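You operate a simulated robot arm through the tools that you are given. There is no shell and no other tool.

Carry out the task below with a simulated robot arm. There is one attempt and no reset: what you move stays moved.

## Task
Dip the Lot 72 core in the tank, then let it drain at the Drain mark.
Fine: air on before the lid opens; at least six seconds under; leave air on, lid open and the shutter as it is; the core stays in the basket till it turns dull.

The check looks at the end state, three seconds after you hand in, the way a careful person would. Anything else that was tipped, shoved, dropped, spilled or broken makes it a failure. A push-on lid holds only when it is set on centred and level and pressed home; a screw cap is set on level and turned clockwise until tight.

## Robot
A 6-joint arm with a two-finger gripper, fixed in place. Base frame: the origin is on the floor under the middle of its stand, x ahead of it, y to its left, z up. Units: m, rad, N and s.
It reaches about 1.298 m from its shoulder. Its first joint turns from -2.601 to 2.601 rad. Payload 1.57 kg.
The TCP is the grasp point between the finger pads, 0.021 m short of the fingertips. In the tool frame z runs along the fingers and y along their closing line. The gripper opens to 0.07 m; its body begins 0.05 m behind the TCP.
Orientation is that of the tool frame in the base frame, as a unit quaternion [x, y, z, w]. With the fingers straight down and closing along the base's y, the tool's x points along the base's -x, its y along +y and its z along -z.

## Interface
- The arm moves only by the tool play_rows. Its argument "motion" is a list of rows, each an object (a shift or turn left out is 0, a gripper value left out holds the last) with "delta_pos": the shift along the tool's x, y, z in units of 100 mm (1.0 is 100 mm), a list of three; "angular": the turn, a rotation vector about the tool's x, y, z in units of 90 degrees (1.0 is 90 degrees), a list of three; "jaw": the opening, from 0 (shut) to 1 (fully open). In form: [{"delta_pos": [x, y, z], "angular": [wx, wy, wz], "jaw": jaw}, ...]. A call has 1 to 20 rows; each row is the pose to reach, as a shift and turn from the pose commanded when the call began, along the tool's axes at that moment. A call with a number of a shift or a turn outside -1 to 1 is refused whole. A row lasts 0.2 s, in which the tool goes at most 0.05 m and 0.15 rad; a call with a longer step from one row to the next is refused whole, and so is a gripper value outside its range. Where a pose cannot be reached the arm comes as near as it can. A force on the tool above 70 N (or 10 N above the force at the start of the call, whichever is more), or a blocked arm, ends the call early, and 0.2 s more pass. The fingers move at their own pace (about 0.1037 m/s each) and stop on an object; they squeeze with about 30 N. The grip force told is the motor's: it shows also when the fingers shut on nothing. Time passes only in rows, and 0.2 s behind the last, so rows that repeat a pose let the fingers close. It gives the time, the measured TCP pose, the force on the tool (base axes), the opening and the grip force at its end, in the units of the frame above (readings bear some noise), with the torque about the TCP (base axes, N m) and any sound that the robot's microphone picked up, and new pictures: "show" is both (left out), scene, wrist or none.
- Cameras (640 x 400 px; columns grow to the right, rows downward): "scene" is fixed at [0.2344, 0.6563, 1.4436]; the picture's right is [-0.09, -1.00, 0.00], its down [-0.79, 0.07, -0.62] and it looks along [0.61, -0.05, -0.79] (base axes); focal length 352 px, centre (320, 200). "wrist" rides on the gripper at [0.079, 0.004, -0.081] in the tool frame; the picture's right is [-0.05, 1.00, 0.00], its down [-0.67, -0.04, -0.75] and it looks along [-0.74, -0.04, 0.67] (tool axes); focal length 256 px, centre (320, 200). There is no depth. A picture from a camera that has moved, and an enlarged one, comes with that camera's place and axes in the base frame and with its lens. The place of the scene camera against the robot may be out by one fixed shift of up to 0.025 m in any direction.
- lift_body(by): slides the trunk up (or, below 0, down) by that many m; the arm rides with it, the base frame stays. It gives what a move gives, with no picture.
- close_up(camera, box): a new picture of the part [left, top, right, bottom] of that camera's present view, enlarged. It takes no simulated time.
- sign_off(): hands the job in; it is judged then, once.

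Nothing tells you positions but the pictures and the camera data. Unless the task says otherwise, let go and move clear before handing in.

The tools are called after "Request:" as name(argument=value, ...) on one line, values as JSON. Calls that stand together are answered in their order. play_rows: Moves the arm, as the interface text tells. Its arguments: {"type":"object","properties":{"motion":{"type":"array"},"show":{"type":"string","enum":["both","scene","wrist","none"]}},"required":["motion"]} The other tools are called the same way: lift_body (by) moves the trunk up or down; close_up (camera, box) takes an enlarged picture of a part of a camera's view; sign_off () hands the job in.

At the start:

```text
time_s: 0.0
position: [0.6527, 0.2692, 1.0792]
tcp_rot: [0.0, 1.0, 0.0, 0.001]
wrist_force: [0.5, 0.2, 0.2]
wrist_torque: [0.0, 0.0, -0.02]
width: 0.0699
grasp_force: 0.0
trunk travel left (down, up): [-0.76, 0.21]
```

scene: 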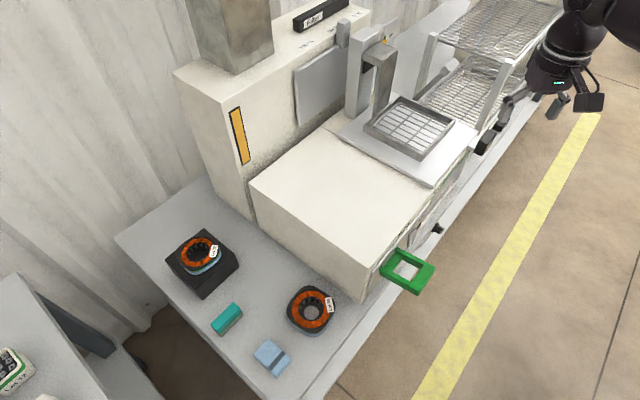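
wrist: 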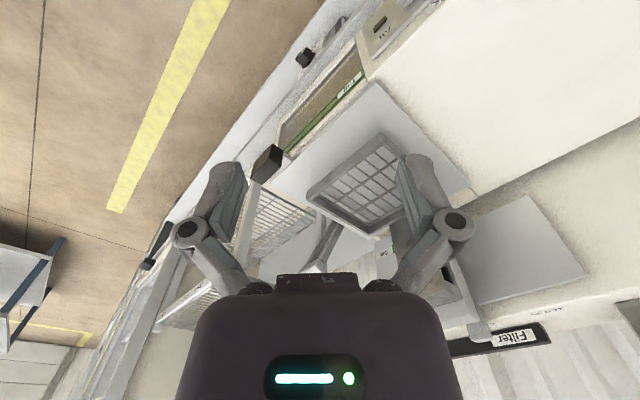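

I see a bench with two stator-like cores, a dip machine with a basket on its lid, and wire racks beyond. I'll enlarge parts of the views to read the labels and find the controls.

Request:
close_up(camera="scene", box=[140, 210, 380, 380])

Request:
close_up(camera="scene", box=[280, 0, 520, 150])

Request:
close_up(camera="scene", box=[340, 140, 540, 300])

Request:
close_up(camera="wrist", box=[240, 0, 480, 150])

Request:
close_up(camera="scene", box=[0, 250, 160, 400])

Request:
close_up(camera="wrist", box=[140, 150, 620, 400])

```text
2.35 times, centred on (260, 295) of scene
camera zoom: at [0.2344, 0.6563, 1.4436], right [-0.09, -1.0, 0.0], down [-0.79, 0.07, -0.62], along [0.61, -0.05, -0.79], focal length 827 px, centre (461, -24)
```

zoom: 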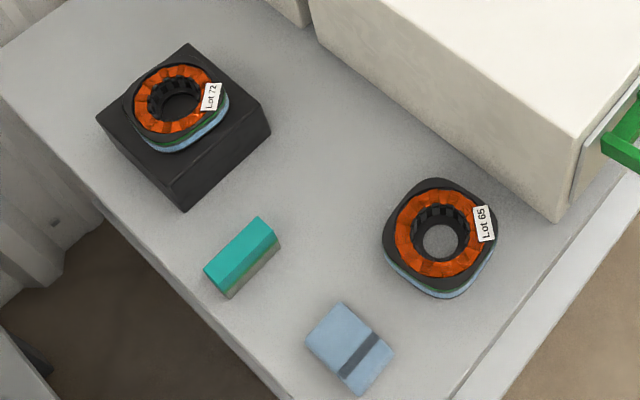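

```text
2.67 times, centred on (400, 75) of scene
camera zoom: at [0.2344, 0.6563, 1.4436], right [-0.09, -1.0, 0.0], down [-0.79, 0.07, -0.62], along [0.61, -0.05, -0.79], focal length 937 px, centre (107, 533)
```

zoom: 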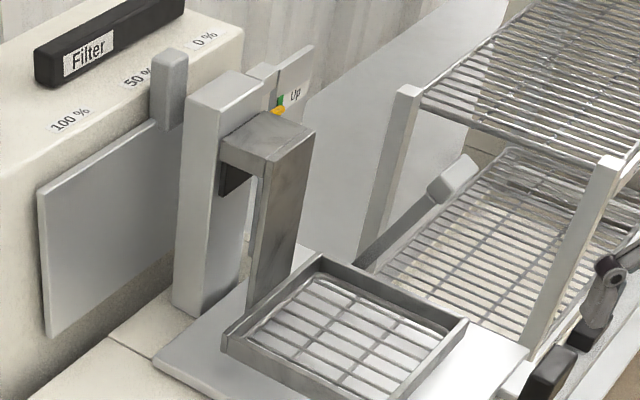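

```text
2.50 times, centred on (440, 220) of scene
camera zoom: at [0.2344, 0.6563, 1.4436], right [-0.09, -1.0, 0.0], down [-0.79, 0.07, -0.62], along [0.61, -0.05, -0.79], focal length 879 px, centre (20, 150)
```

zoom: 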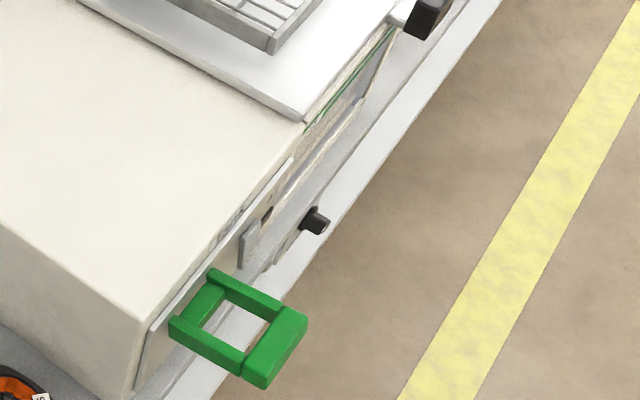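

```text
2.67 times, centred on (360, 75) of wrist
camera zoom: at [0.5744, 0.2718, 1.1602], right [0.05, 1.0, 0.0], down [0.67, -0.04, 0.75], along [0.74, -0.04, -0.67], focal length 683 px, centre (213, 533)
```

zoom: 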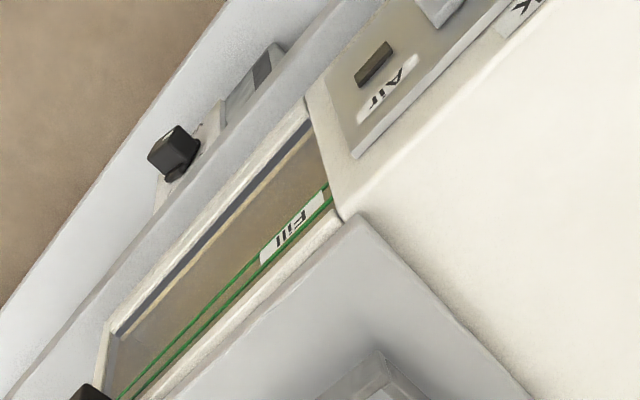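

```text
2.67 times, centred on (80, 325) of scene
camera zoom: at [0.2344, 0.6563, 1.4436], right [-0.09, -1.0, 0.0], down [-0.79, 0.07, -0.62], along [0.61, -0.05, -0.79], focal length 937 px, centre (960, -133)
```

zoom: 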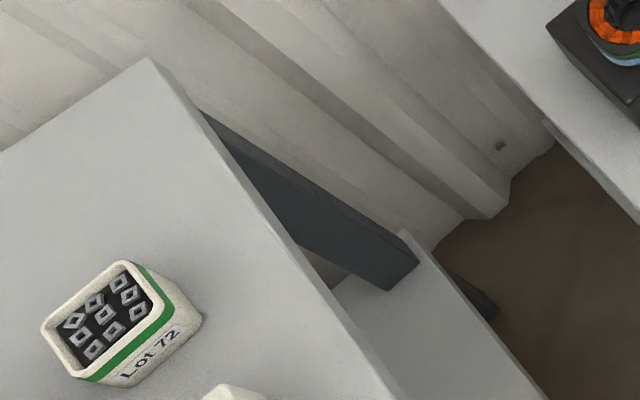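

```text
1.33 times, centred on (380, 275) of wrist
camera zoom: at [0.5744, 0.2718, 1.1602], right [0.05, 1.0, 0.0], down [0.67, -0.04, 0.75], along [0.74, -0.04, -0.67], focal length 341 px, centre (240, 100)
```

zoom: 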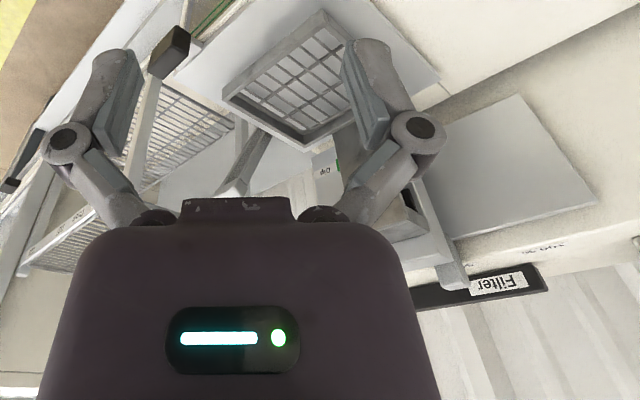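

The machine's front faces the robot. The basket rim comes out near (1.0, 0.3, 0.85). I'll back the arm away and turn the wrist camera toward the front panel for a better look.

Request:
play_rows(motion=[{"delta_pos": [0.36, -0.31, 0], "angular": [0, 0, -0.07]}, {"delta_pos": [0.72, -0.62, 0], "angular": [0, 0, -0.14]}, {"delta_pos": [1.0, -0.9, 0], "angular": [0, 0, -0.21]}, {"delta_pos": [1.0, -0.95, 0.3], "angular": [0, 0, -0.3]}, {"delta_pos": [1.0, -0.95, 0.6], "angular": [0, 0, -0.37]}, {"delta_pos": [1.0, -0.95, 0.6], "angular": [0, 0, -0.45]}, {"delta_pos": [1.0, -0.95, 0.6], "angular": [0, 0, -0.5]}])

```text
time_s: 1.6
position: [0.555, 0.1762, 1.0791]
tcp_rot: [-0.383, 0.924, -0.001, 0.0]
wrist_force: [1.2, -0.3, -0.5]
wrist_torque: [0.02, -0.03, 0.01]
width: 0.0699
grasp_force: 0.0
out of reach, approached as far as the arm can: row 4, 5, 6, 7
trunk travel left (down, up): [-0.76, 0.21]
camera wrist: at [0.4958, 0.1212, 1.1602], right [-0.67, 0.74, 0.0], down [0.49, 0.45, 0.75], along [0.55, 0.5, -0.67], focal length 256 px, centre (320, 200)
```

scene: 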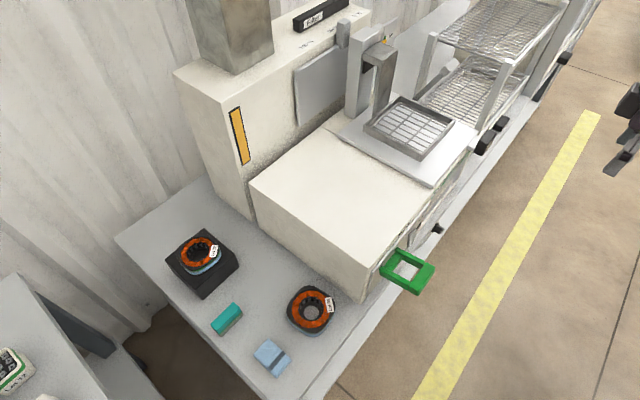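
wrist: 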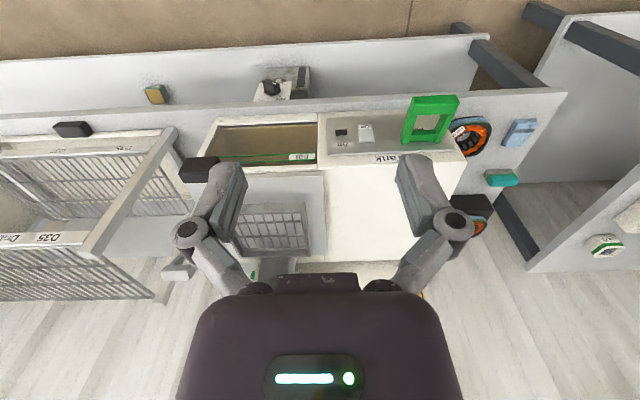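

The front panel, tank label and rack labels show upside-down in the wrist view. I'll enlarge them to read them.

Request:
close_up(camera="wrist", box=[0, 100, 240, 250])

Request:
close_up(camera="wrist", box=[180, 70, 340, 170])

Request:
close_up(camera="wrist", box=[310, 80, 550, 230])

Request:
close_up(camera="wrist", box=[200, 160, 440, 310])

Request:
close_up(camera="scene", box=[420, 0, 640, 150])

```text
2.67 times, centred on (120, 175) of wrist
camera zoom: at [0.4958, 0.1212, 1.1602], right [-0.67, 0.74, 0.0], down [0.49, 0.45, 0.75], along [0.55, 0.5, -0.67], focal length 683 px, centre (853, 267)
```

zoom: 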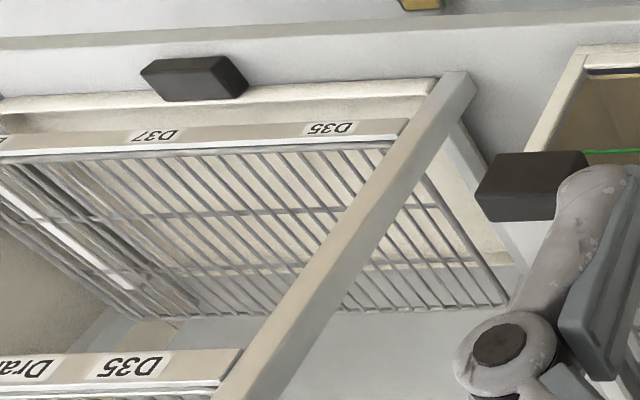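

```text
4.00 times, centred on (260, 120) of wrist
camera zoom: at [0.4958, 0.1212, 1.1602], right [-0.67, 0.74, 0.0], down [0.49, 0.45, 0.75], along [0.55, 0.5, -0.67], focal length 1024 px, centre (560, 520)
```

zoom: 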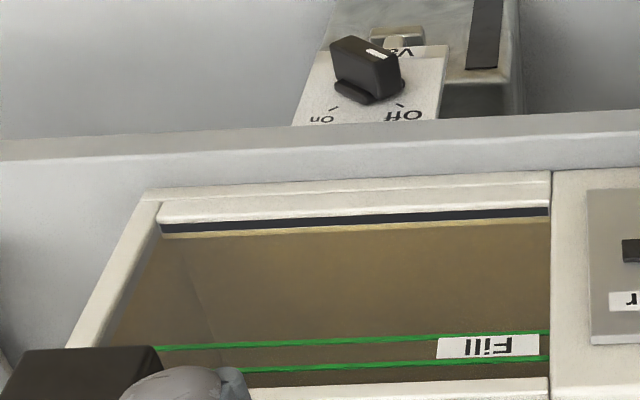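

```text
2.67 times, centred on (430, 155) of wrist
camera zoom: at [0.4958, 0.1212, 1.1602], right [-0.67, 0.74, 0.0], down [0.49, 0.45, 0.75], along [0.55, 0.5, -0.67], focal length 683 px, centre (27, 320)
```

zoom: 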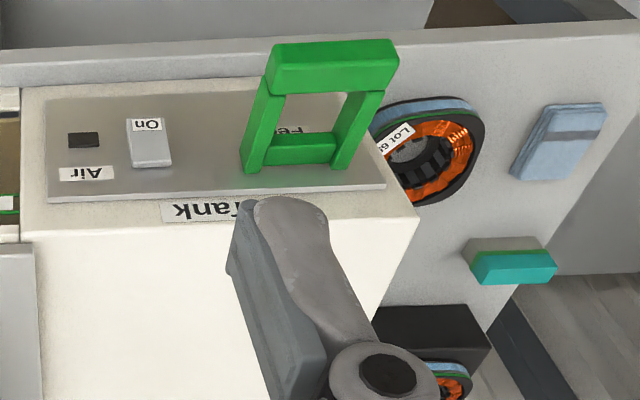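

```text
2.67 times, centred on (320, 235) of wrist
camera zoom: at [0.4958, 0.1212, 1.1602], right [-0.67, 0.74, 0.0], down [0.49, 0.45, 0.75], along [0.55, 0.5, -0.67], focal length 683 px, centre (320, 107)
```

zoom: 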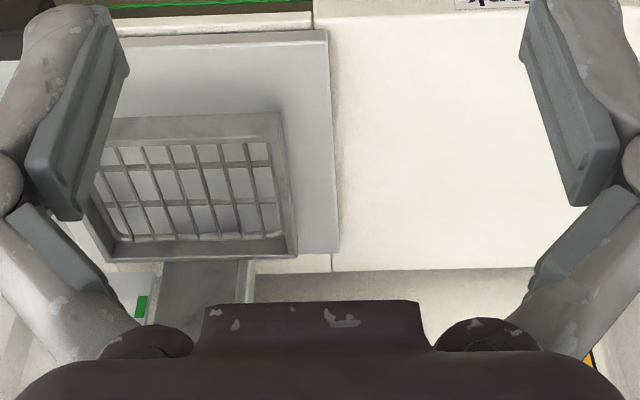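

```text
2.67 times, centred on (530, 75) of scene
camera zoom: at [0.2344, 0.6563, 1.4436], right [-0.09, -1.0, 0.0], down [-0.79, 0.07, -0.62], along [0.61, -0.05, -0.79], focal length 937 px, centre (-240, 533)
```

zoom: 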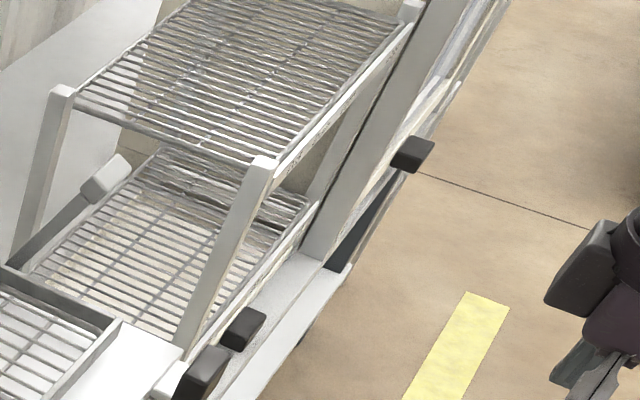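

The panel carries an Air switch with an "On" mark and a green loop handle on a feed drawer or similar. The machine's front line runs diagonally from about (0.54, 0.53), and the rack has Drain and D35 labels. I'm clear in front of it, so I'll lower the trunk and look at the panel more squarely.

Request:
lift_body(by=-0.2)

Request:
play_rows(motion=[{"angular": [0, 0.08, 0]}, {"angular": [0, 0.16, 0]}, {"angular": [0, 0.24, 0]}])

```text
time_s: 3.8
position: [0.5549, 0.1764, 0.8795]
tcp_rot: [-0.383, 0.924, -0.001, 0.001]
wrist_force: [-0.2, -0.2, 0.1]
wrist_torque: [-0.04, 0.02, 0.02]
width: 0.07
grasp_force: 0.0
trunk travel left (down, up): [-0.56, 0.41]
```

```text
time_s: 4.6
position: [0.5557, 0.1758, 0.8922]
tcp_rot: [-0.376, 0.907, -0.072, -0.174]
wrist_force: [-0.2, -0.2, 0.6]
wrist_torque: [0.02, -0.03, -0.01]
width: 0.0703
grasp_force: 0.1
out of reach, approached as far as the arm can: row 2, 3
trunk travel left (down, up): [-0.56, 0.41]
camera wrist: at [0.5211, 0.1464, 0.9969], right [-0.67, 0.74, -0.02], down [0.66, 0.61, 0.45], along [0.34, 0.29, -0.89], focal length 256 px, centre (320, 200)
```

scene: 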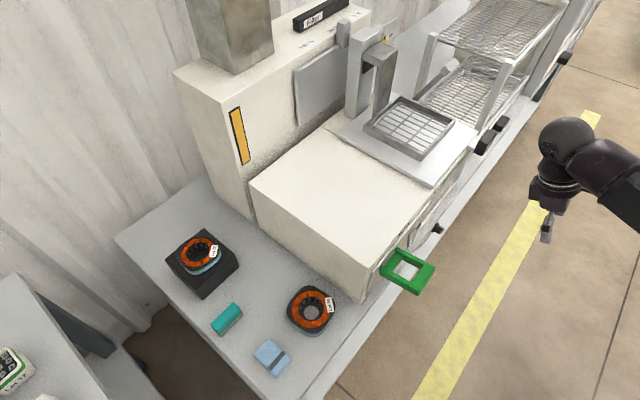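
wrist: 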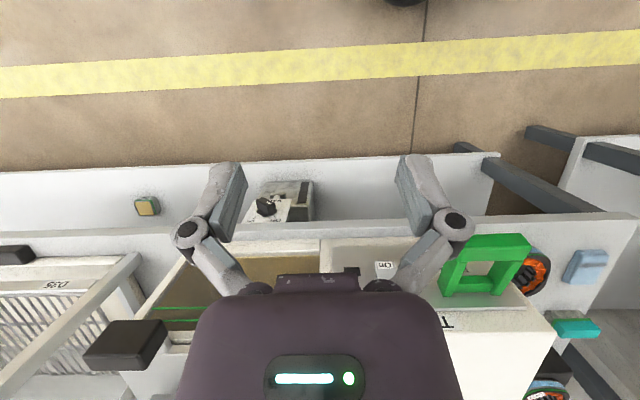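

That tilted the camera the wrong way, so I'll turn it back the other way to look more level at the machine.

Request:
play_rows(motion=[{"angular": [0, -0.09, 0]}, {"angular": [0, -0.18, 0]}, {"angular": [0, -0.27, 0]}, {"angular": [0, -0.36, 0]}, {"angular": [0, -0.45, 0]}, {"angular": [0, -0.5, 0]}])

```text
time_s: 6.0
position: [0.5715, 0.1809, 0.8939]
tcp_rot: [-0.375, 0.905, 0.078, 0.187]
wrist_force: [0.1, 0.2, 0.1]
wrist_torque: [0.0, 0.01, 0.0]
width: 0.0703
grasp_force: 0.0
out of reach, approached as far as the arm can: row 1, 2, 3, 4, 5, 6
trunk travel left (down, up): [-0.56, 0.41]
camera wrist: at [0.4954, 0.1081, 0.9374], right [-0.67, 0.74, 0.02], down [0.25, 0.2, 0.95], along [0.7, 0.64, -0.32], focal length 256 px, centre (320, 200)
```

scene: 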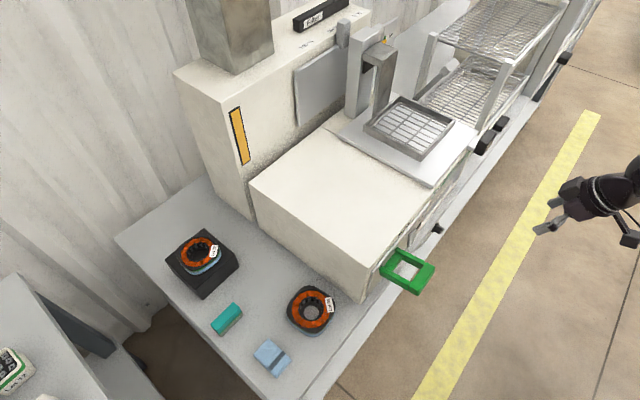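
wrist: 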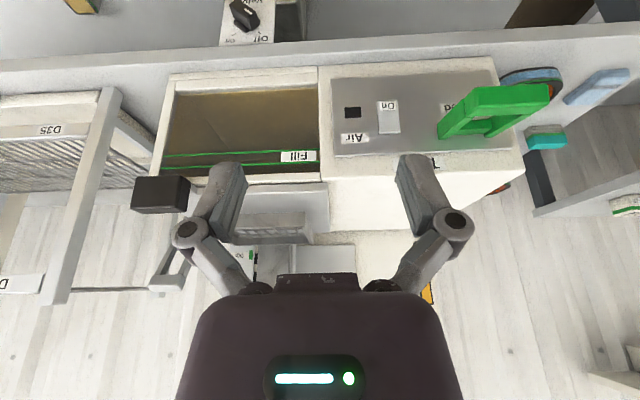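

Request:
close_up(camera="wrist", box=[150, 50, 390, 200])

Request:
close_up(camera="wrist", box=[320, 50, 560, 200])

Request:
close_up(camera="wrist", box=[180, 0, 340, 100])

Request:
close_up(camera="wrist", box=[0, 70, 260, 320])

```text
2.67 times, centred on (270, 125) of wrist
camera zoom: at [0.4954, 0.1081, 0.9374], right [-0.67, 0.74, 0.02], down [0.25, 0.2, 0.95], along [0.7, 0.64, -0.32], focal length 683 px, centre (453, 400)
```

zoom: 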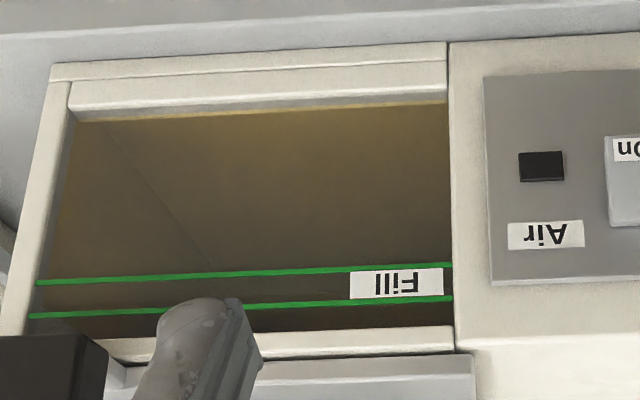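

```text
2.67 times, centred on (440, 125) of wrist
camera zoom: at [0.4954, 0.1081, 0.9374], right [-0.67, 0.74, 0.02], down [0.25, 0.2, 0.95], along [0.7, 0.64, -0.32], focal length 683 px, centre (0, 400)
```

zoom: 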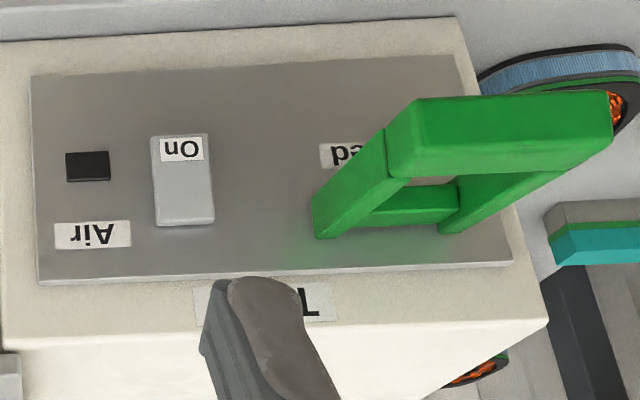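

```text
4.00 times, centred on (260, 50) of wrist
camera zoom: at [0.4954, 0.1081, 0.9374], right [-0.67, 0.74, 0.02], down [0.25, 0.2, 0.95], along [0.7, 0.64, -0.32], focal length 1024 px, centre (560, 800)
```

zoom: 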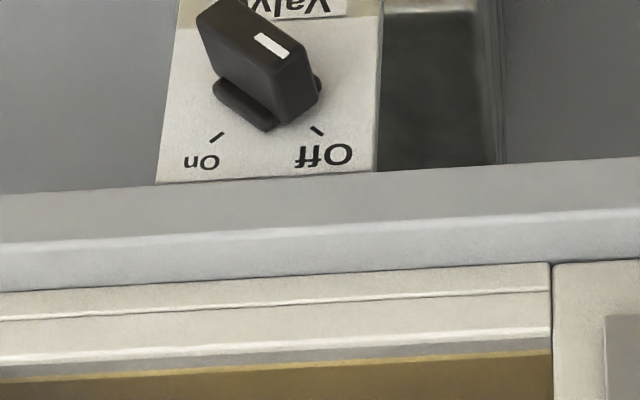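

```text
1.60 times, centred on (130, 195) of wrist
camera zoom: at [0.4954, 0.1081, 0.9374], right [-0.67, 0.74, 0.02], down [0.25, 0.2, 0.95], along [0.7, 0.64, -0.32], focal length 410 px, centre (624, 208)
```

zoom: 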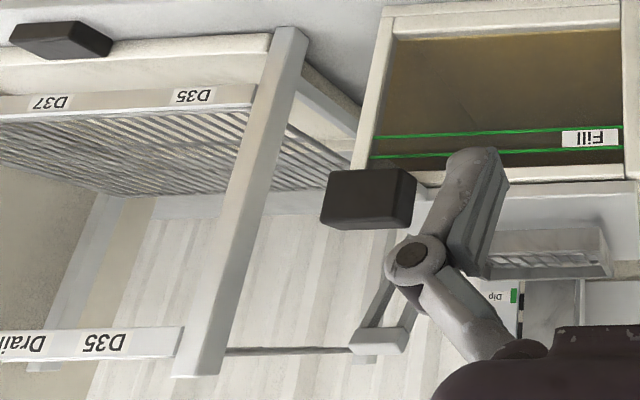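

The Fill window, Air switch (lamp dark) and Valve on the lower shelf are readable now. I'll slide right along the front to read the rack and the lift's Dip/Up marks.

Request:
play_rows(motion=[{"delta_pos": [0, -0.45, 0]}, {"delta_pos": [0, -0.9, 0]}, {"delta_pos": [0, -1.0, 0]}], show="none")

Request:
play_rows(motion=[{"delta_pos": [0, -0.45, 0]}, {"delta_pos": [0, -0.9, 0]}, {"delta_pos": [0, -1.0, 0]}], show="wrist")

```text
time_s: 6.8
position: [0.6431, 0.1111, 0.8937]
tcp_rot: [-0.375, 0.904, 0.078, 0.188]
wrist_force: [-0.3, -0.1, -0.1]
wrist_torque: [0.03, 0.0, 0.0]
width: 0.0699
grasp_force: 0.1
trunk travel left (down, up): [-0.56, 0.41]
```

```text
time_s: 7.6
position: [0.7149, 0.0403, 0.8941]
tcp_rot: [-0.376, 0.904, 0.077, 0.186]
wrist_force: [0.1, 0.8, -0.7]
wrist_torque: [0.0, 0.01, -0.02]
width: 0.0701
grasp_force: 0.0
trunk travel left (down, up): [-0.56, 0.41]
camera wrist: at [0.6374, -0.0332, 0.9373], right [-0.67, 0.74, 0.02], down [0.25, 0.2, 0.95], along [0.7, 0.64, -0.32], focal length 256 px, centre (320, 200)
```

wrist: 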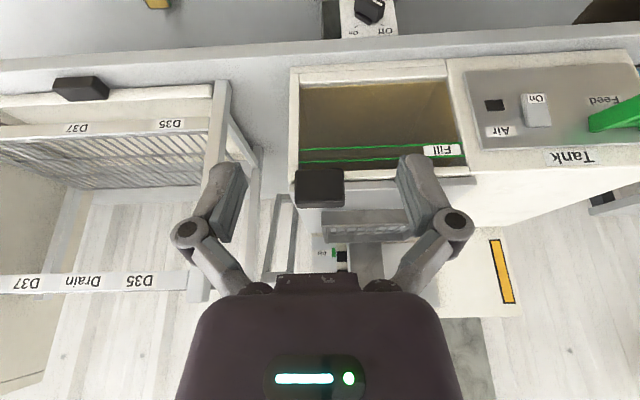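

Request:
close_up(camera="wrist", box=[0, 60, 240, 210])

Request:
close_up(camera="wrist", box=[0, 190, 240, 340])

Request:
close_up(camera="wrist", box=[240, 60, 480, 210])

Request:
close_up(camera="wrist", box=[230, 160, 430, 285])

Request:
play_rows(motion=[{"delta_pos": [0, -0.45, 0]}, {"delta_pos": [0, -0.9, 0]}, {"delta_pos": [0, -1.0, 0]}], show="wrist")

```text
2.67 times, centred on (120, 135) of wrist
camera zoom: at [0.6374, -0.0332, 0.9373], right [-0.67, 0.74, 0.02], down [0.25, 0.2, 0.95], along [0.7, 0.64, -0.32], focal length 683 px, centre (853, 373)
```

zoom: 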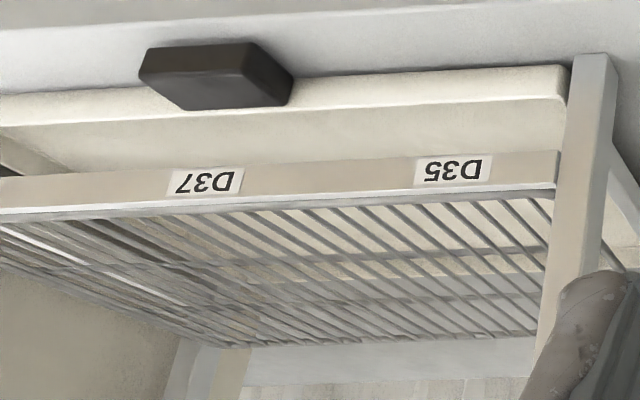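

```text
2.67 times, centred on (120, 265) of wrist
camera zoom: at [0.6374, -0.0332, 0.9373], right [-0.67, 0.74, 0.02], down [0.25, 0.2, 0.95], along [0.7, 0.64, -0.32], focal length 683 px, centre (853, 27)
```

zoom: 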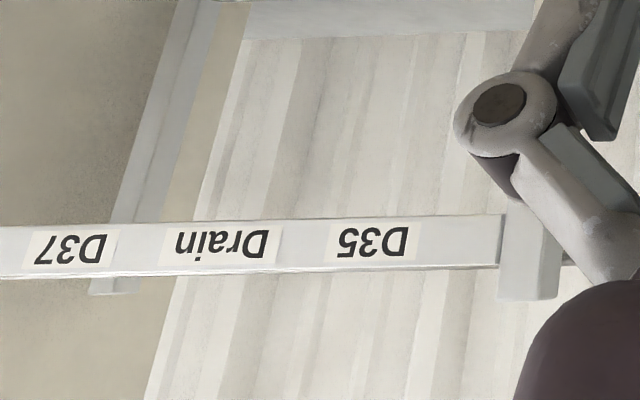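

```text
2.67 times, centred on (360, 135) of wrist
camera zoom: at [0.6374, -0.0332, 0.9373], right [-0.67, 0.74, 0.02], down [0.25, 0.2, 0.95], along [0.7, 0.64, -0.32], focal length 683 px, centre (213, 373)
```

zoom: 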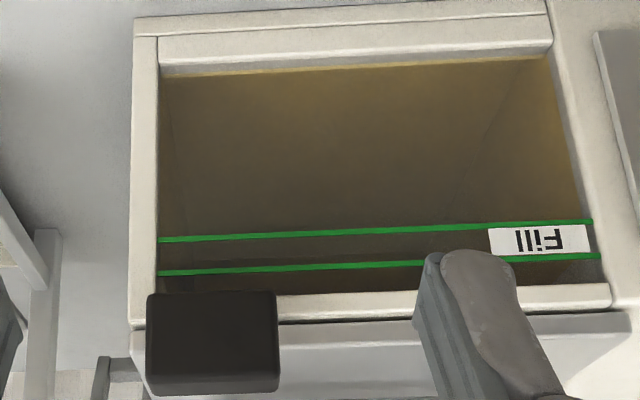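

```text
3.20 times, centred on (330, 222) of wrist
camera zoom: at [0.6374, -0.0332, 0.9373], right [-0.67, 0.74, 0.02], down [0.25, 0.2, 0.95], along [0.7, 0.64, -0.32], focal length 819 px, centre (288, 128)
```

zoom: 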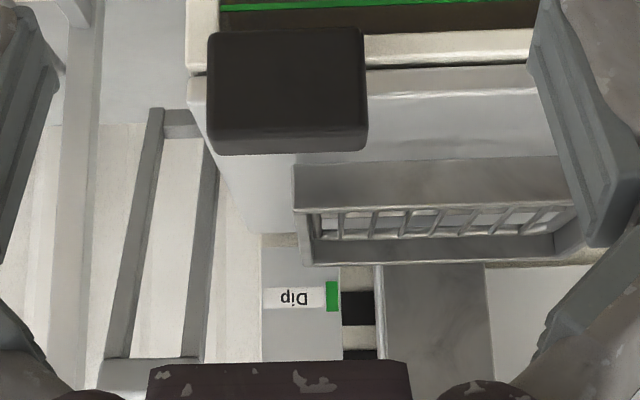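

```text
time_s: 8.4
position: [0.7858, -0.0325, 0.8943]
tcp_rot: [-0.375, 0.904, 0.078, 0.187]
wrist_force: [-0.5, -0.7, 0.6]
wrist_torque: [0.03, 0.0, 0.01]
width: 0.0702
grasp_force: 0.1
trunk travel left (down, up): [-0.56, 0.41]
camera wrist: at [0.7078, -0.1062, 0.9373], right [-0.67, 0.74, 0.02], down [0.25, 0.2, 0.95], along [0.7, 0.64, -0.32], focal length 256 px, centre (320, 200)
```

wrist: 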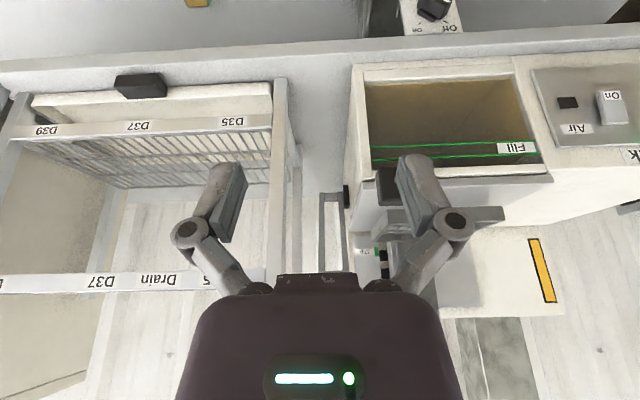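

The upper shelf rail reads D35, Drain, D37 and so on, and the lift has a green Dip mark. I'll check the liquid level in the Fill window, the Drain mark, and the lift from here.

Request:
close_up(camera="wrist", box=[355, 70, 555, 195])

Request:
close_up(camera="wrist", box=[440, 120, 540, 182])

Request:
close_up(camera="wrist", box=[0, 60, 300, 300])

Request:
close_up(camera="wrist", box=[310, 170, 470, 290])

```text
3.20 times, centred on (455, 132) of wrist
camera zoom: at [0.7078, -0.1062, 0.9373], right [-0.67, 0.74, 0.02], down [0.25, 0.2, 0.95], along [0.7, 0.64, -0.32], focal length 819 px, centre (-112, 416)
```

zoom: 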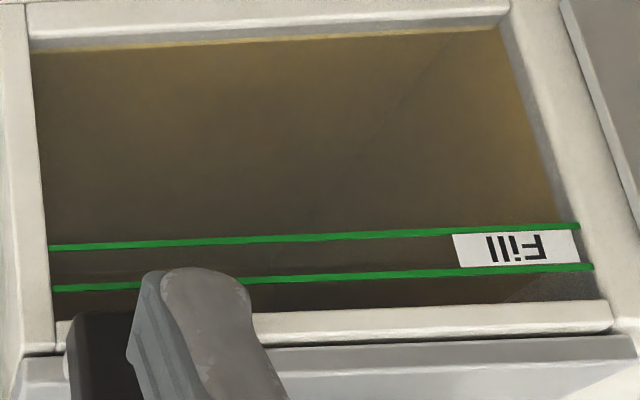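

```text
6.40 times, centred on (490, 151) of wrist
camera zoom: at [0.7078, -0.1062, 0.9373], right [-0.67, 0.74, 0.02], down [0.25, 0.2, 0.95], along [0.7, 0.64, -0.32], focal length 1638 px, centre (-768, 514)
```

zoom: 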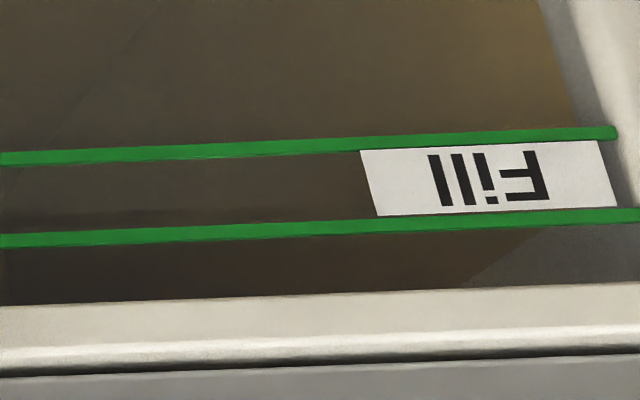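

```text
1.67 times, centred on (150, 180) of wrist
camera zoom: at [0.7078, -0.1062, 0.9373], right [-0.67, 0.74, 0.02], down [0.25, 0.2, 0.95], along [0.7, 0.64, -0.32], focal length 427 px, centre (603, 233)
```

zoom: 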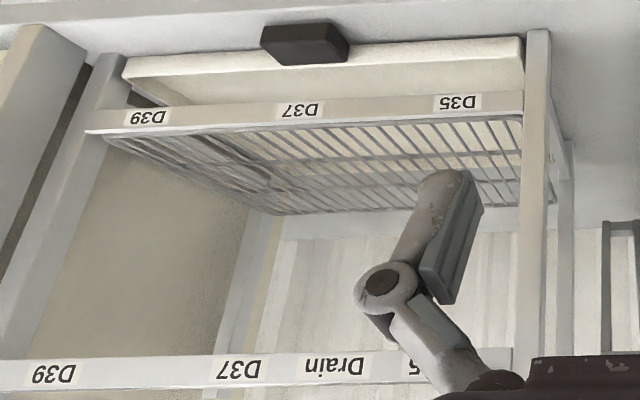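

```text
3.33 times, centred on (390, 230) of wrist
camera zoom: at [0.7078, -0.1062, 0.9373], right [-0.67, 0.74, 0.02], down [0.25, 0.2, 0.95], along [0.7, 0.64, -0.32], focal length 853 px, centre (87, 100)
```

zoom: 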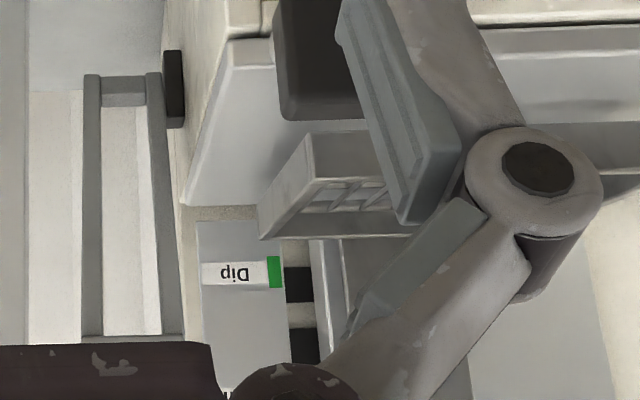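

Amber liquid seems to reach the Fill band, but I want to be sure, and I need to work out the lid and lift mechanisms. I'll enlarge the scene view around them.

Request:
close_up(camera="scene", box=[330, 10, 490, 110])

Request:
close_up(camera="scene", box=[400, 80, 530, 160])

Request:
close_up(camera="scene", box=[330, 90, 490, 190])

Request:
lift_body(by=-0.2)

Request:
play_rows(motion=[{"delta_pos": [0, 0.45, 0]}, {"delta_pos": [0, 0.9, 0]}, {"delta_pos": [0, 1.0, 0]}], show="wrist")

```text
4.00 times, centred on (410, 60) of scene
camera zoom: at [0.2344, 0.6563, 1.4436], right [-0.09, -1.0, 0.0], down [-0.79, 0.07, -0.62], along [0.61, -0.05, -0.79], focal length 1406 px, centre (-40, 760)
```

zoom: 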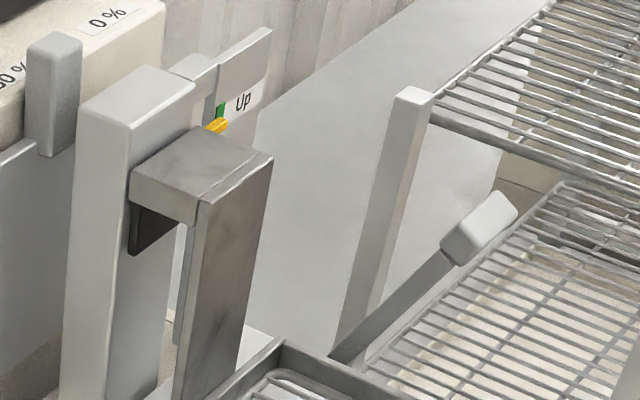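

```text
4.92 times, centred on (465, 120) of scene
camera zoom: at [0.2344, 0.6563, 1.4436], right [-0.09, -1.0, 0.0], down [-0.79, 0.07, -0.62], along [0.61, -0.05, -0.79], focal length 1730 px, centre (-394, 594)
```

zoom: 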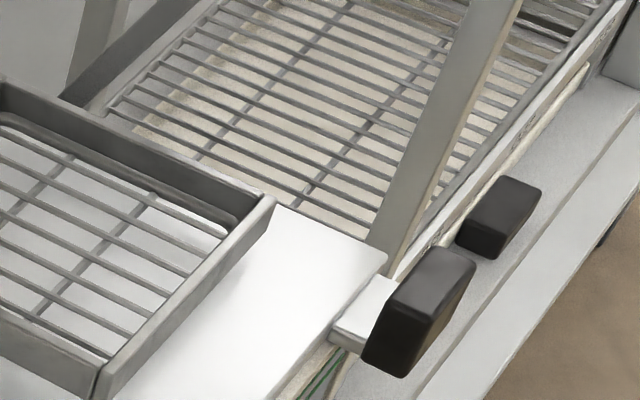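

```text
4.00 times, centred on (410, 140) of scene
camera zoom: at [0.2344, 0.6563, 1.4436], right [-0.09, -1.0, 0.0], down [-0.79, 0.07, -0.62], along [0.61, -0.05, -0.79], focal length 1406 px, centre (-40, 440)
```

zoom: 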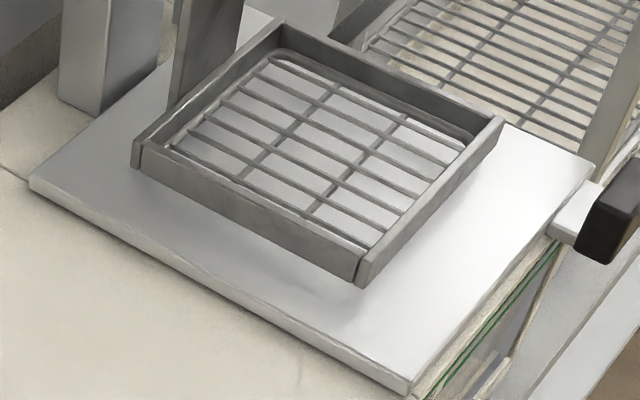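

```text
time_s: 10.5
position: [0.7849, -0.0326, 0.6939]
tcp_rot: [-0.374, 0.905, 0.077, 0.187]
wrist_force: [-0.2, 0.2, 0.4]
wrist_torque: [0.01, 0.01, 0.0]
width: 0.0701
grasp_force: 0.0
trunk travel left (down, up): [-0.36, 0.61]
```

```text
time_s: 11.3
position: [0.7143, 0.0361, 0.6931]
tcp_rot: [-0.375, 0.905, 0.078, 0.187]
wrist_force: [-0.2, -0.3, -0.4]
wrist_torque: [0.01, 0.01, -0.01]
width: 0.0698
grasp_force: 0.0
trunk travel left (down, up): [-0.36, 0.61]
camera wrist: at [0.6366, -0.0377, 0.7374], right [-0.67, 0.74, 0.02], down [0.25, 0.2, 0.95], along [0.7, 0.64, -0.32], focal length 256 px, centre (320, 200)
```

wrist: 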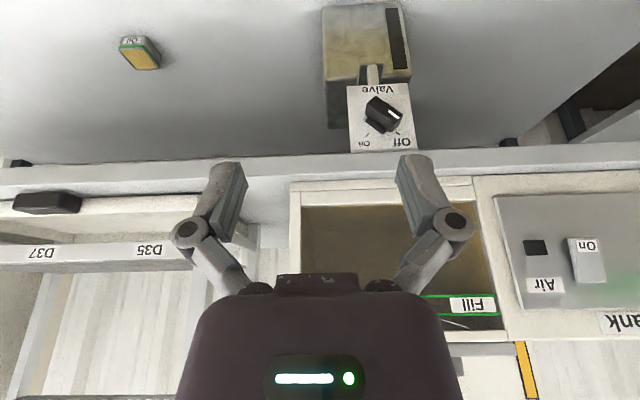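

The lid is the slab under the basket with a black side handle, and the valve box and a second small "Off" control sit on the lower shelf. I'll enlarge these.

Request:
close_up(camera="wrist", box=[290, 0, 450, 160])

Request:
close_up(camera="wrist", box=[100, 20, 200, 82])

Request:
close_up(camera="wrist", box=[400, 250, 560, 350])

Request:
close_up(camera="wrist", box=[480, 170, 640, 340])

```text
2.50 times, centred on (370, 80) of wrist
camera zoom: at [0.6366, -0.0377, 0.7374], right [-0.67, 0.74, 0.02], down [0.25, 0.2, 0.95], along [0.7, 0.64, -0.32], focal length 640 px, centre (195, 500)
```

zoom: 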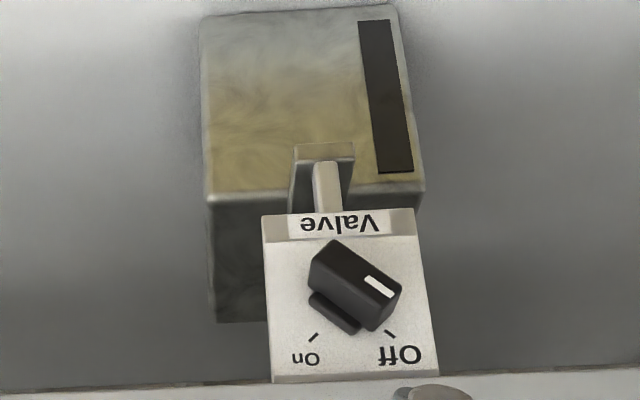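

```text
6.40 times, centred on (150, 51) of wrist
camera zoom: at [0.6366, -0.0377, 0.7374], right [-0.67, 0.74, 0.02], down [0.25, 0.2, 0.95], along [0.7, 0.64, -0.32], focal length 1638 px, centre (1408, 1154)
```

zoom: 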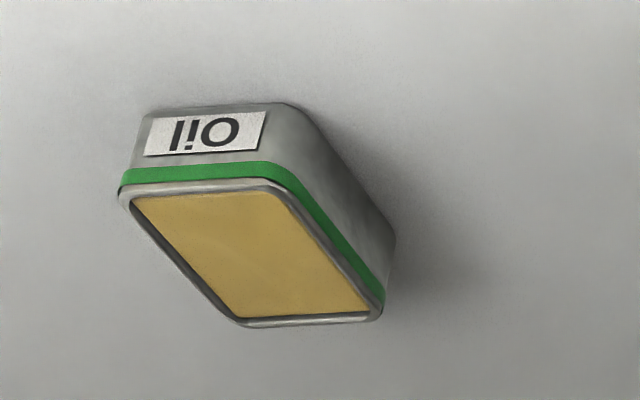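

```text
4.00 times, centred on (480, 300) of wrist
camera zoom: at [0.6366, -0.0377, 0.7374], right [-0.67, 0.74, 0.02], down [0.25, 0.2, 0.95], along [0.7, 0.64, -0.32], focal length 1024 px, centre (-320, -200)
```

zoom: 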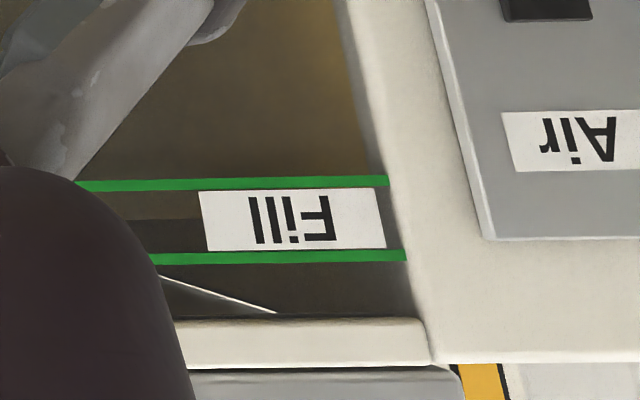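

```text
2.35 times, centred on (560, 255) of wrist
camera zoom: at [0.6366, -0.0377, 0.7374], right [-0.67, 0.74, 0.02], down [0.25, 0.2, 0.95], along [0.7, 0.64, -0.32], focal length 602 px, centre (-245, 71)
```

zoom: 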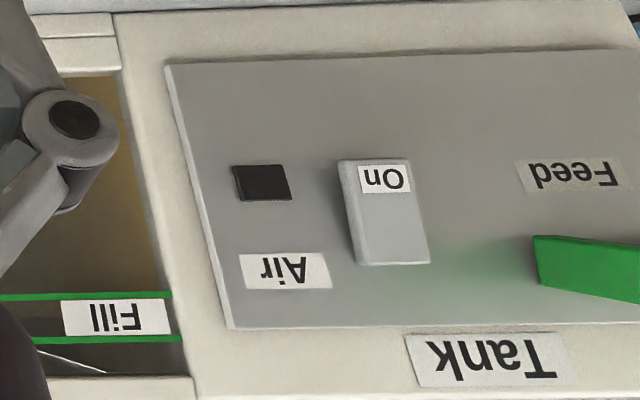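

The liquid surface sits inside the green Fill band, so the tank is ready. Taking u along the bench and n into it (45° yaw), I put the paddle near u=0.19, n=0.73, z=0.715 and the lid's black handle near u=0.49, n=0.72, z=0.82. Next I'll look closely at the lid and lift from above right.

Request:
lift_body(by=0.3)

Request:
play_rows(motion=[{"delta_pos": [0, -0.45, 0], "angular": [0, 0.08, 0]}, {"delta_pos": [0, -0.9, 0], "angular": [0, 0.16, 0]}, {"delta_pos": [0, -1.0, 0], "angular": [0, 0.2, 0]}], show="wrist")

```text
time_s: 14.3
position: [0.7135, 0.0341, 0.9954]
tcp_rot: [-0.375, 0.905, 0.078, 0.186]
wrist_force: [-0.2, 0.0, 0.2]
wrist_torque: [0.0, 0.02, -0.02]
width: 0.0701
grasp_force: 0.1
trunk travel left (down, up): [-0.66, 0.31]
```

```text
time_s: 15.1
position: [0.7845, -0.0366, 0.9794]
tcp_rot: [-0.382, 0.923, 0.018, 0.044]
wrist_force: [0.2, -0.4, -0.3]
wrist_torque: [0.01, 0.0, 0.02]
width: 0.0699
grasp_force: 0.1
out of reach, approached as far as the arm can: row 1, 2, 3
trunk travel left (down, up): [-0.66, 0.31]
camera wrist: at [0.7207, -0.097, 1.0533], right [-0.67, 0.74, 0.0], down [0.45, 0.39, 0.8], along [0.6, 0.54, -0.59], focal length 256 px, centre (320, 200)
```

wrist: 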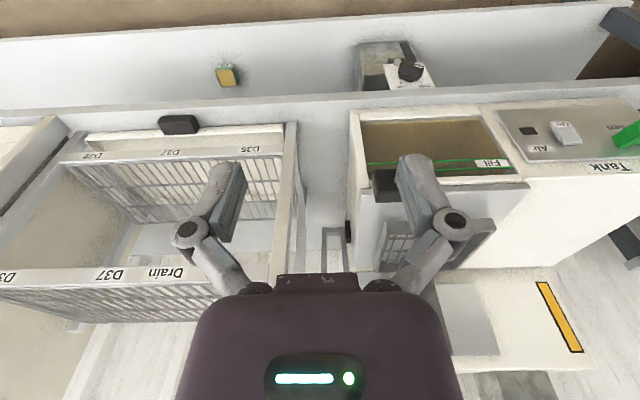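

Request:
close_up(camera="wrist", box=[310, 100, 550, 290])

Request:
close_up(camera="wrist", box=[290, 150, 450, 280])

Request:
close_up(camera="wrist", box=[0, 110, 310, 330])

```text
2.11 times, centred on (430, 195) of wrist
camera zoom: at [0.7207, -0.097, 1.0533], right [-0.67, 0.74, 0.0], down [0.45, 0.39, 0.8], along [0.6, 0.54, -0.59], focal length 539 px, centre (88, 210)
```

zoom: 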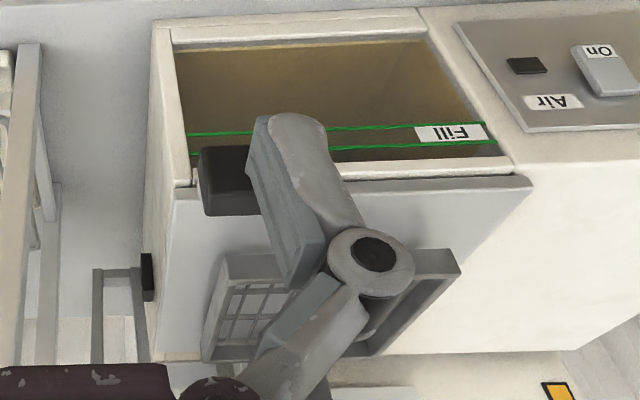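

```text
3.08 times, centred on (370, 215) of wrist
camera zoom: at [0.7207, -0.097, 1.0533], right [-0.67, 0.74, 0.0], down [0.45, 0.39, 0.8], along [0.6, 0.54, -0.59], focal length 788 px, centre (166, 154)
```

zoom: 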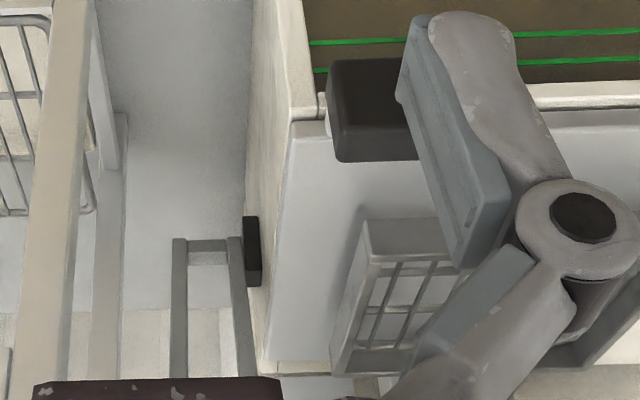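

```text
1.82 times, centred on (155, 220) of wrist
camera zoom: at [0.7207, -0.097, 1.0533], right [-0.67, 0.74, 0.0], down [0.45, 0.39, 0.8], along [0.6, 0.54, -0.59], focal length 465 px, centre (620, 164)
```

zoom: 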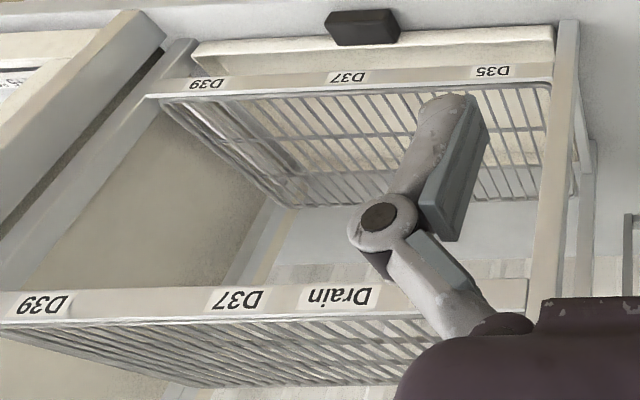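

There is a lever frame on the tank's right side, around u=0.57, n=0.91–1.0, z=0.74–0.92, which probably drives the lift. I'll move further right and turn the camera toward it for a side view.

Request:
play_rows(motion=[{"delta_pos": [0, -0.45, 0], "angular": [0, 0, -0.08]}, {"delta_pos": [0, -0.9, 0], "angular": [0, 0, -0.16]}, {"delta_pos": [0, -1.0, 0], "angular": [0, 0, -0.24]}], show="none")

Request:
play_rows(motion=[{"delta_pos": [0, -0.45, 0], "angular": [0, 0, -0.08]}, {"delta_pos": [0, -0.9, 0], "angular": [0, 0, -0.16]}, {"delta_pos": [0, -1.0, 0], "angular": [0, 0, -0.24]}], show="both")

```text
time_s: 15.9
position: [0.8548, -0.1074, 0.9797]
tcp_rot: [-0.549, 0.834, 0.01, 0.047]
wrist_force: [0.4, 0.3, 0.3]
wrist_torque: [0.03, 0.0, 0.01]
width: 0.0701
grasp_force: 0.0
trunk travel left (down, up): [-0.66, 0.31]
```

```text
time_s: 16.7
position: [0.9471, -0.1456, 0.9796]
tcp_rot: [-0.696, 0.717, 0.002, 0.048]
wrist_force: [-0.1, -0.2, 0.1]
wrist_torque: [0.02, 0.01, 0.02]
width: 0.0702
grasp_force: 0.1
out of reach, approached as far as the arm can: row 2, 3
trunk travel left (down, up): [-0.66, 0.31]
camera wrist: at [0.9343, -0.2321, 1.0549], right [-0.99, 0.09, -0.06], down [0.0, 0.61, 0.79], along [0.1, 0.79, -0.61], focal length 256 px, centre (320, 200)
```

scene: 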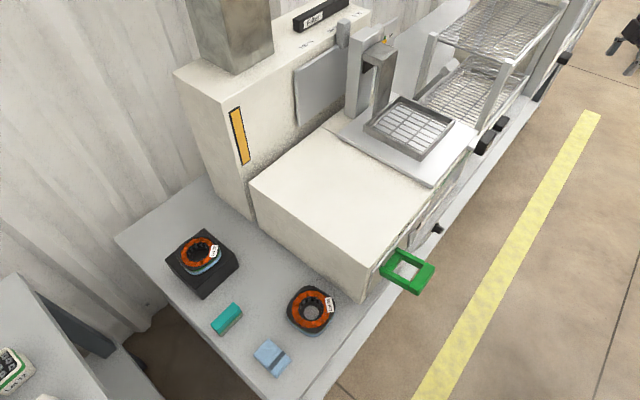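
wrist: 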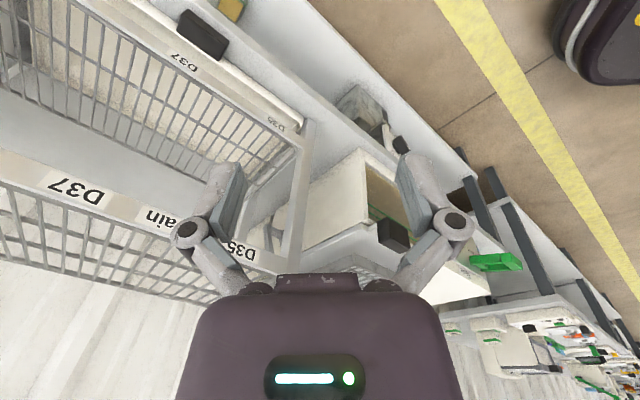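

The rack blocks this side view. The Drain label comes out at about u=0.81, n=0.77, z=0.925. I'll turn back square to the machine, rise, and look down at the lever and lift from the front.

Request:
play_rows(motion=[{"delta_pos": [0, 0, -0.4], "angular": [0, 0, 0.09]}, {"delta_pos": [0.0, 0.3, -0.8], "angular": [0, 0, 0.18]}, {"delta_pos": [0.0, 0.6, -0.8], "angular": [0, 0, 0.27]}, {"delta_pos": [0.0, 0.6, -0.8], "angular": [0, 0, 0.36]}, {"delta_pos": [0.0, 0.6, -0.8], "angular": [0, 0, 0.44]}], show="wrist")

```text
time_s: 17.9
position: [0.8823, -0.1503, 0.9791]
tcp_rot: [-0.41, 0.911, 0.018, 0.044]
wrist_force: [-0.6, -0.4, 0.0]
wrist_torque: [0.02, -0.01, 0.05]
width: 0.07
grasp_force: 0.0
out of reach, approached as far as the arm can: row 1, 2, 3, 4, 5
trunk travel left (down, up): [-0.66, 0.31]
camera wrist: at [0.8209, -0.2143, 1.0531], right [-0.71, 0.7, 0.0], down [0.42, 0.42, 0.8], along [0.57, 0.57, -0.59], focal length 256 px, centre (320, 200)
```

wrist: 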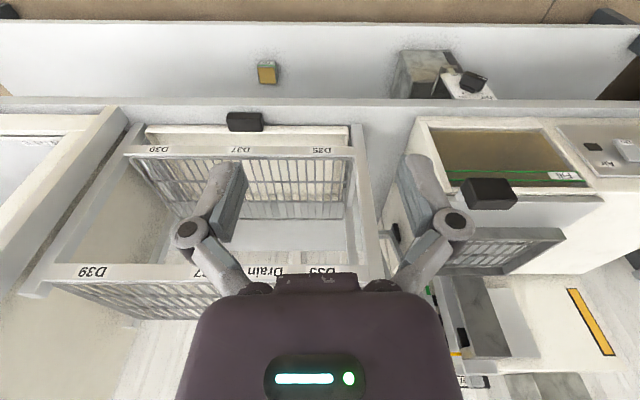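

Some moves report out of reach, so I'll test what pose the arm actually holds before planning further.

Request:
play_rows(motion=[{"delta_pos": [0, 0, 0]}], show="none")

Request:
play_rows(motion=[{"delta_pos": [0, 0, -0.3]}, {"delta_pos": [0, 0, -0.6]}], show="none")

Request:
play_rows(motion=[{"delta_pos": [0, 0, -0.3]}, {"delta_pos": [0, 0, -0.6]}], show="none")

```text
time_s: 18.3
position: [0.8815, -0.1516, 0.9794]
tcp_rot: [-0.41, 0.911, 0.016, 0.044]
wrist_force: [0.4, -0.1, -0.5]
wrist_torque: [0.02, 0.02, 0.03]
width: 0.0699
grasp_force: 0.1
trunk travel left (down, up): [-0.66, 0.31]
```

```text
time_s: 18.9
position: [0.8811, -0.1545, 0.9797]
tcp_rot: [-0.411, 0.91, 0.016, 0.045]
wrist_force: [-0.2, -0.1, -0.2]
wrist_torque: [-0.02, 0.0, 0.01]
width: 0.0701
grasp_force: 0.0
out of reach, approached as far as the arm can: row 1, 2
trunk travel left (down, up): [-0.66, 0.31]
```

```text
time_s: 19.5
position: [0.8783, -0.1565, 0.9788]
tcp_rot: [-0.41, 0.911, 0.017, 0.045]
wrist_force: [0.1, 0.1, -0.1]
wrist_torque: [0.0, 0.0, 0.01]
width: 0.0702
grasp_force: 0.1
out of reach, approached as far as the arm can: row 1, 2
trunk travel left (down, up): [-0.66, 0.31]
```

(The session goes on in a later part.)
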